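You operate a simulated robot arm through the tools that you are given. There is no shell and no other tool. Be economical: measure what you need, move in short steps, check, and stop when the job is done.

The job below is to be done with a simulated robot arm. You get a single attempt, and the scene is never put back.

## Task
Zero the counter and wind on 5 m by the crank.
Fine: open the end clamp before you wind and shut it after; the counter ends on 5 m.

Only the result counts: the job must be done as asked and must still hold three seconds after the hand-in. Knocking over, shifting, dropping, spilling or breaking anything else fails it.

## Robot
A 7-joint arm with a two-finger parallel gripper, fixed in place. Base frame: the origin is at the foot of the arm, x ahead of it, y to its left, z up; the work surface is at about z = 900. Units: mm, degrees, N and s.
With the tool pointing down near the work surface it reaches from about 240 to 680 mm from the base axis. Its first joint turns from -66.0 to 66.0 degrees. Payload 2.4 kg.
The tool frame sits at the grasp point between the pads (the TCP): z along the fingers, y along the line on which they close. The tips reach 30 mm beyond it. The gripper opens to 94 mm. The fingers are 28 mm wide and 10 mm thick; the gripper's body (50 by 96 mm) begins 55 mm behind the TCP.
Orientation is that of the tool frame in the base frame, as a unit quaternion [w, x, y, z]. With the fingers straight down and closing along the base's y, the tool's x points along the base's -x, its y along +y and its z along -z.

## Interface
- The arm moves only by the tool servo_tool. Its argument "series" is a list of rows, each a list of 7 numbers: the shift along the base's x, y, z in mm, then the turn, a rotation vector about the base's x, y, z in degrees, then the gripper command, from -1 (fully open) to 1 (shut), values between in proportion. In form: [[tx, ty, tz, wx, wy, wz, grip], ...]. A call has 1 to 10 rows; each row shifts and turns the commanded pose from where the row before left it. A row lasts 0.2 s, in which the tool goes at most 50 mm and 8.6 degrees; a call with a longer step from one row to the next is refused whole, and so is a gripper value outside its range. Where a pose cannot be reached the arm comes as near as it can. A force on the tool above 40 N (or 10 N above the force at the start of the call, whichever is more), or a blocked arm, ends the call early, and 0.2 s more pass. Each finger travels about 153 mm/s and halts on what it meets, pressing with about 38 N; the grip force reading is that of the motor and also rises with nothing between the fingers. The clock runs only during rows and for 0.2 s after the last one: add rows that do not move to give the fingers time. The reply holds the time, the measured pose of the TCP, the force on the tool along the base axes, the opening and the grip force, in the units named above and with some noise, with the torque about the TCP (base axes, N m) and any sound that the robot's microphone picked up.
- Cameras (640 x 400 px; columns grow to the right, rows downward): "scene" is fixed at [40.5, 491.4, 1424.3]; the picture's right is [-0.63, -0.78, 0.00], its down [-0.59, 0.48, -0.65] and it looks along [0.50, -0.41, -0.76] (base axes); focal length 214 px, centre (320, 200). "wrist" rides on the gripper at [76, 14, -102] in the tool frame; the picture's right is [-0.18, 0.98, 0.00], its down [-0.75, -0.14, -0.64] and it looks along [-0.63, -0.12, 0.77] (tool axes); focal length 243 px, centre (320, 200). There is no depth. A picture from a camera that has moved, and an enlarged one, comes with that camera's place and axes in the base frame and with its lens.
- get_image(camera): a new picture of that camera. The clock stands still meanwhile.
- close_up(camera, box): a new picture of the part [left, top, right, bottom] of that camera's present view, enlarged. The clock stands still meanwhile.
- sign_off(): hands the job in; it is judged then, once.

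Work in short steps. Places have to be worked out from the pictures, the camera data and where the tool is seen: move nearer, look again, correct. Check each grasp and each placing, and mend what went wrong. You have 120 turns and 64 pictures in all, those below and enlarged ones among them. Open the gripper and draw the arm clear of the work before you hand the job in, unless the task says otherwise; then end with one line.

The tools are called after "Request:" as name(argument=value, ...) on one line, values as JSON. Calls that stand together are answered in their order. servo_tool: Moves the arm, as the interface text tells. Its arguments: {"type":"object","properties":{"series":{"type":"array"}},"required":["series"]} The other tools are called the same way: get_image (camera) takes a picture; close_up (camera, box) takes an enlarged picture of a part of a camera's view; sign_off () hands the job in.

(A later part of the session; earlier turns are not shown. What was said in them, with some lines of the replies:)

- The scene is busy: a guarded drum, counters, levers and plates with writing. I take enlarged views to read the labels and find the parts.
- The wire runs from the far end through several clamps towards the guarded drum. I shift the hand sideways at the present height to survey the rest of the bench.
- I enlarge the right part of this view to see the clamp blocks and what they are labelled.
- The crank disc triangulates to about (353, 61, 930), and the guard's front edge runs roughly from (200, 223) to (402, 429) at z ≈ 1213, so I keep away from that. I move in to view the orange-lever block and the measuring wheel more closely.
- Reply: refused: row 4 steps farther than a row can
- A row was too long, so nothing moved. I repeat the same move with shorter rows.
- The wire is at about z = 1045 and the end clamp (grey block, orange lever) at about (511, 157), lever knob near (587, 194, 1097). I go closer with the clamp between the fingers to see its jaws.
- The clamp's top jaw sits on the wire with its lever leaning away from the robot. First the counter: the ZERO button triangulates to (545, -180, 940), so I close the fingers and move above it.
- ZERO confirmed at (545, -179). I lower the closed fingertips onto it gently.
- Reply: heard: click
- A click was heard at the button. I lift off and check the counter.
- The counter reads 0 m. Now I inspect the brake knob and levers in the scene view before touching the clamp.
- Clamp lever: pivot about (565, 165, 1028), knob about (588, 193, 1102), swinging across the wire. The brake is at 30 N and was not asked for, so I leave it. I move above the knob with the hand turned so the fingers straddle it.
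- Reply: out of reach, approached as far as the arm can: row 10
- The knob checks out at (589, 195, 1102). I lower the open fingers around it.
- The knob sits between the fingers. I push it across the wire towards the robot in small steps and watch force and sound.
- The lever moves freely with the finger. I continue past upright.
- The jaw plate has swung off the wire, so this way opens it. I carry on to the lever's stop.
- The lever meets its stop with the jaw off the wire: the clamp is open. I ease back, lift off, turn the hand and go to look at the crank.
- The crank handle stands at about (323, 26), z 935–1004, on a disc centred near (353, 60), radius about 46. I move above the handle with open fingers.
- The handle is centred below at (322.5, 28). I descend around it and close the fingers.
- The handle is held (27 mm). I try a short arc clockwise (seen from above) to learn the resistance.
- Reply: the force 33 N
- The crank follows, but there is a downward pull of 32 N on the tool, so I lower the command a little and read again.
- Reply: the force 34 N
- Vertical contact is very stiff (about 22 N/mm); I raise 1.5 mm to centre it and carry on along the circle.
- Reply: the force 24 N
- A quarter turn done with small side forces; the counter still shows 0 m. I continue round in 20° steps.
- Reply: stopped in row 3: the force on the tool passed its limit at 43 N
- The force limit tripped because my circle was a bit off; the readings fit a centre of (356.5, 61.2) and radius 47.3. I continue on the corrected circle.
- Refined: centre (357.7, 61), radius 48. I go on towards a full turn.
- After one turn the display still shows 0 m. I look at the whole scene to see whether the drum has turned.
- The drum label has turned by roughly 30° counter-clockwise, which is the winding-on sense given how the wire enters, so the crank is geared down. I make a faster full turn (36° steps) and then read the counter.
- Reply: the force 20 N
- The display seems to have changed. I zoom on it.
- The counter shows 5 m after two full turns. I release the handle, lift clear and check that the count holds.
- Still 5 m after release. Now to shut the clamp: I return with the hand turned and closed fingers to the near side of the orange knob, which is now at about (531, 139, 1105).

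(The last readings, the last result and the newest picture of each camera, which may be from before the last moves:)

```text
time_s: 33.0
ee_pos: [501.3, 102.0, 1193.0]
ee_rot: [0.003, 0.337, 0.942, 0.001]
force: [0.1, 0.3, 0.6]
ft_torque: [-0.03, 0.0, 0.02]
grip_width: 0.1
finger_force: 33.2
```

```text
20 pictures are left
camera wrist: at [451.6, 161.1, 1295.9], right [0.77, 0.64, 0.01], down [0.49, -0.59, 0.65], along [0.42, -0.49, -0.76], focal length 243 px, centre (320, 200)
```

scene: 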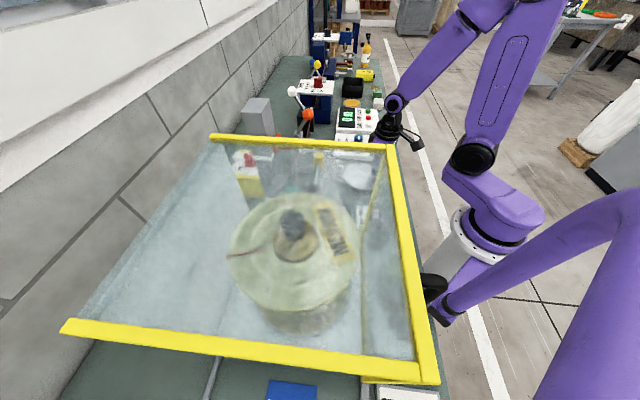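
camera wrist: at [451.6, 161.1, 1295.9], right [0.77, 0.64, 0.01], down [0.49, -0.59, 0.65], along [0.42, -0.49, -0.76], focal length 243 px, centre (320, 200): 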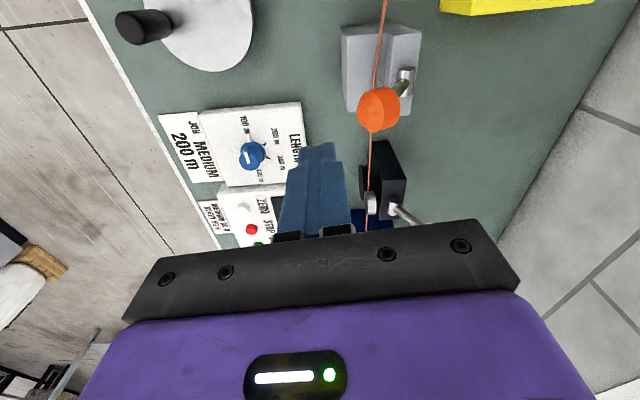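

The knob is 47 mm ahead of the fingers in the swing direction. I lower to its height and push it back across.

Request:
servo_tool(series=[[0, 0, -40, 0, 0, 0, 1], [0, 0, -38, 0, 0, 0, 1], [8, 9.8, 0, 0, 0, 0, 1], [8, 9.8, 0, 0, 0, 0, 1], [8, 9.8, 0, 0, 0, 0, 1], [8, 9.8, 0, 0, 0, 0, 1], [8, 9.8, 0, 0, 0, 0, 1], [0, 0, 0, 0, 0, 0, 1]])

Request:
get_image(camera="wrist")

```text
time_s: 34.4
ee_pos: [535.3, 138.5, 1120.0]
ee_rot: [0.009, 0.338, 0.941, 0.003]
force: [-1.5, 0.2, 4.7]
ft_torque: [0.02, -0.08, -0.02]
grip_width: 0.2
finger_force: 33.2
stopped in row 7: the force on the tool passed its limit at 42 N (the readings are from after the stop); the commanded pose is now the measured one
```

```text
19 pictures are left
camera wrist: at [483.5, 197.0, 1222.4], right [0.77, 0.64, 0.02], down [0.48, -0.59, 0.65], along [0.43, -0.49, -0.76], focal length 243 px, centre (320, 200)
```

wrist: 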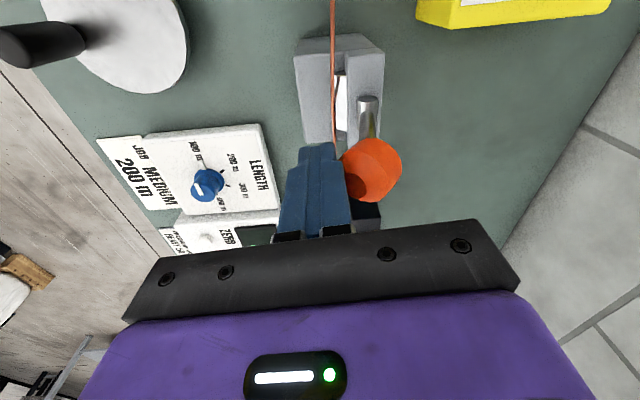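

The push tripped the force limit with the lever about upright. I continue in smaller steps and watch the force.

Request:
servo_tool(series=[[2.5, 3.1, 0, 0, 0, 0, 1], [2.5, 3.1, 0, 0, 0, 0, 1], [2.5, 3.1, 0, 0, 0, 0, 1], [0, 0, 0, 0, 0, 0, 1]])

```text
time_s: 35.4
ee_pos: [543.0, 146.0, 1120.7]
ee_rot: [0.011, 0.339, 0.941, 0.005]
force: [1.3, -7.7, 25.0]
ft_torque: [0.17, -0.31, -0.09]
grip_width: 0.0
finger_force: 33.1
```

An upward force of 25 N builds: the rising knob rubs on the fingers. I raise a few mm and keep pushing.

Request:
servo_tool(series=[[0, 0, 4, 0, 0, 0, 1], [2.5, 3.1, 0, 0, 0, 0, 1], [2.5, 3.1, 0, 0, 0, 0, 1], [0, 0, 0, 0, 0, 0, 1]])

Request:
get_image(camera="wrist")

Request:
close_up(camera="scene", box=[255, 80, 345, 140])

```text
time_s: 36.4
ee_pos: [548.2, 155.0, 1122.4]
ee_rot: [0.008, 0.337, 0.941, 0.002]
force: [-0.2, 0.2, -0.3]
ft_torque: [-0.03, -0.01, 0.01]
grip_width: 0.2
finger_force: 33.1
```

```text
18 pictures are left
camera wrist: at [496.0, 213.4, 1225.1], right [0.77, 0.64, 0.01], down [0.48, -0.59, 0.65], along [0.42, -0.49, -0.76], focal length 243 px, centre (320, 200)
```

wrist: 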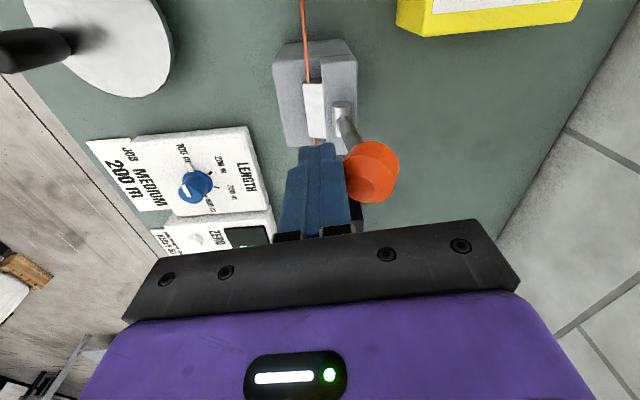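

```text
6.67 times, centred on (300, 110) of scene
camera zoom: at [40.5, 491.4, 1424.3], right [-0.63, -0.78, 0.0], down [-0.59, 0.48, -0.65], along [0.5, -0.41, -0.76], focal length 1430 px, centre (453, 800)
```

zoom: 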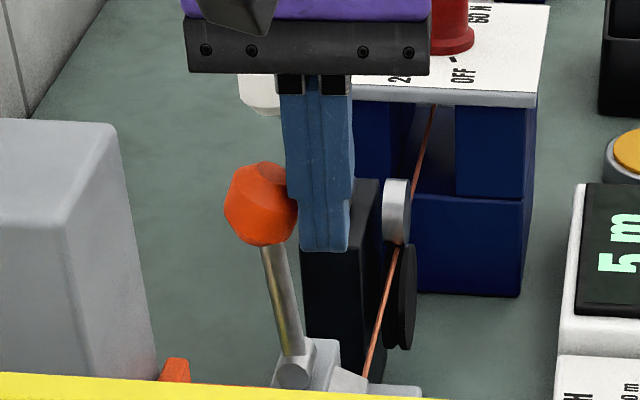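

The lever is past upright and the jaw is dropping on the wire. I push on to its stop.

Request:
servo_tool(series=[[3.8, 4.6, -1, 0, 0, 0, 1], [3.8, 4.6, -1, 0, 0, 0, 1], [3.8, 4.6, -1, 0, 0, 0, 1], [3.8, 4.6, -1, 0, 0, 0, 1], [3.2, 3.9, -1, 0, 0, 0, 1], [0, 0, 0, 0, 0, 0, 1]])

Request:
get_image(camera="wrist")

Request:
close_up(camera="scene", box=[255, 80, 345, 140])

```text
time_s: 37.8
ee_pos: [567.8, 176.9, 1118.5]
ee_rot: [0.008, 0.338, 0.941, 0.004]
force: [0.4, -1.5, -0.7]
ft_torque: [0.0, 0.02, -0.04]
grip_width: 0.1
finger_force: 32.8
```

```text
16 pictures are left
camera wrist: at [514.7, 235.2, 1220.5], right [0.77, 0.64, 0.01], down [0.48, -0.59, 0.65], along [0.43, -0.49, -0.76], focal length 243 px, centre (320, 200)
```

wrist: 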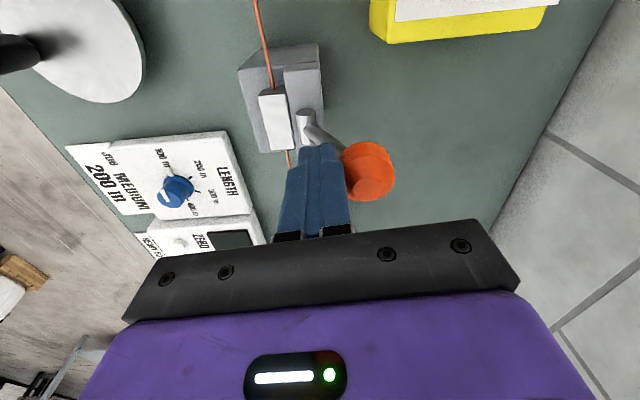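

```text
6.67 times, centred on (300, 110) of scene
camera zoom: at [40.5, 491.3, 1424.3], right [-0.63, -0.78, 0.0], down [-0.59, 0.48, -0.65], along [0.5, -0.41, -0.76], focal length 1430 px, centre (453, 800)
```

zoom: 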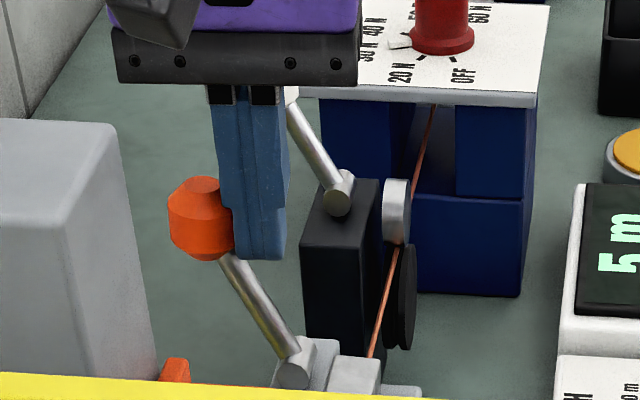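

The knob is nearly at its original place. I press a few mm further to be sure it is on its stop.

Request:
servo_tool(series=[[1.9, 2.3, 0, 0, 0, 0, 1], [1.9, 2.3, 0, 0, 0, 0, 1], [1.3, 1.5, 0, 0, 0, 0, 1], [0, 0, 0, 0, 0, 0, 1]])

```text
time_s: 38.8
ee_pos: [570.8, 180.0, 1118.3]
ee_rot: [0.006, 0.339, 0.941, 0.0]
force: [-18.2, -10.3, -2.7]
ft_torque: [-0.28, 0.43, -0.05]
grip_width: 0.1
finger_force: 33.0
```

The stop is met with about 20 N. I back off, lift and draw clear, then check everything.

Request:
servo_tool(series=[[-10, -12, 0, 0, 0, 0, 1], [-6, -7, 20, 0, 0, 0, 1], [0, 0, 45, 0, 0, 0, 1], [-30, -20, 20, 0, 0, 0, -1], [-35, -30, 0, 0, 0, 0, -1], [-35, -30, 0, 0, 0, 0, -1], [-35, -30, 0, 0, 0, 0, -1], [-35, -30, 0, 0, 0, 0, -1], [0, 0, 0, 0, 0, 0, -1]])

Request:
close_up(camera="scene", box=[255, 80, 395, 170])

Request:
get_image(camera="wrist")

Request:
get_image(camera="scene")

```text
time_s: 40.8
ee_pos: [385.9, 24.2, 1202.8]
ee_rot: [0.008, 0.339, 0.941, 0.003]
force: [0.3, 0.4, 0.3]
ft_torque: [0.02, 0.0, 0.0]
grip_width: 93.9
finger_force: 0.0
```

```text
4.44 times, centred on (325, 125) of scene
camera zoom: at [40.5, 491.3, 1424.3], right [-0.63, -0.78, 0.0], down [-0.59, 0.48, -0.65], along [0.5, -0.41, -0.76], focal length 953 px, centre (298, 533)
```

zoom: 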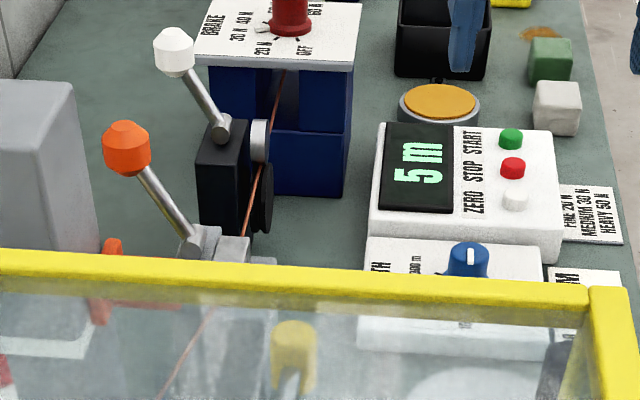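

```text
13 pictures are left
camera wrist: at [334.1, 82.4, 1306.6], right [0.77, 0.64, 0.01], down [0.48, -0.59, 0.65], along [0.43, -0.49, -0.76], focal length 243 px, centre (320, 200)
```

wrist: 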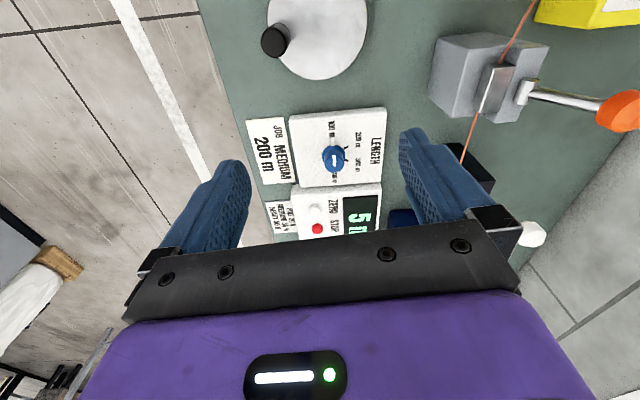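

```text
12 pictures are left
```

scene: 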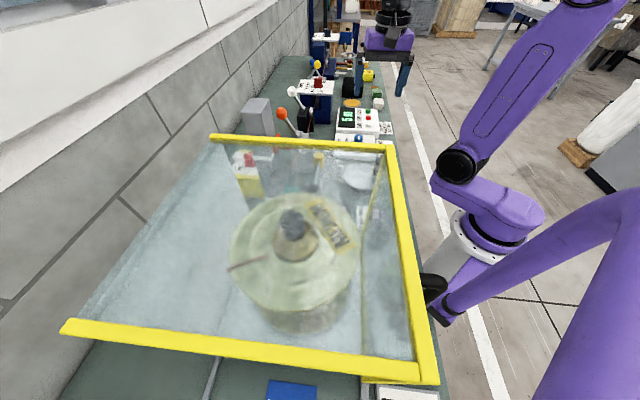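

The counter reads 5 m, the clamp lever is back in its shut place with the jaw on the wire, and the arm is clear with the gripper open. I hand in.

Request:
sign_off()

```text
The job is handed in.
```

The counter was zeroed, the end clamp opened, and the crank turned two full turns until the counter read 5 m; the clamp is shut again and the arm is clear, though the display appears to step in 5 m counts, so I could not confirm the exact length within that step.
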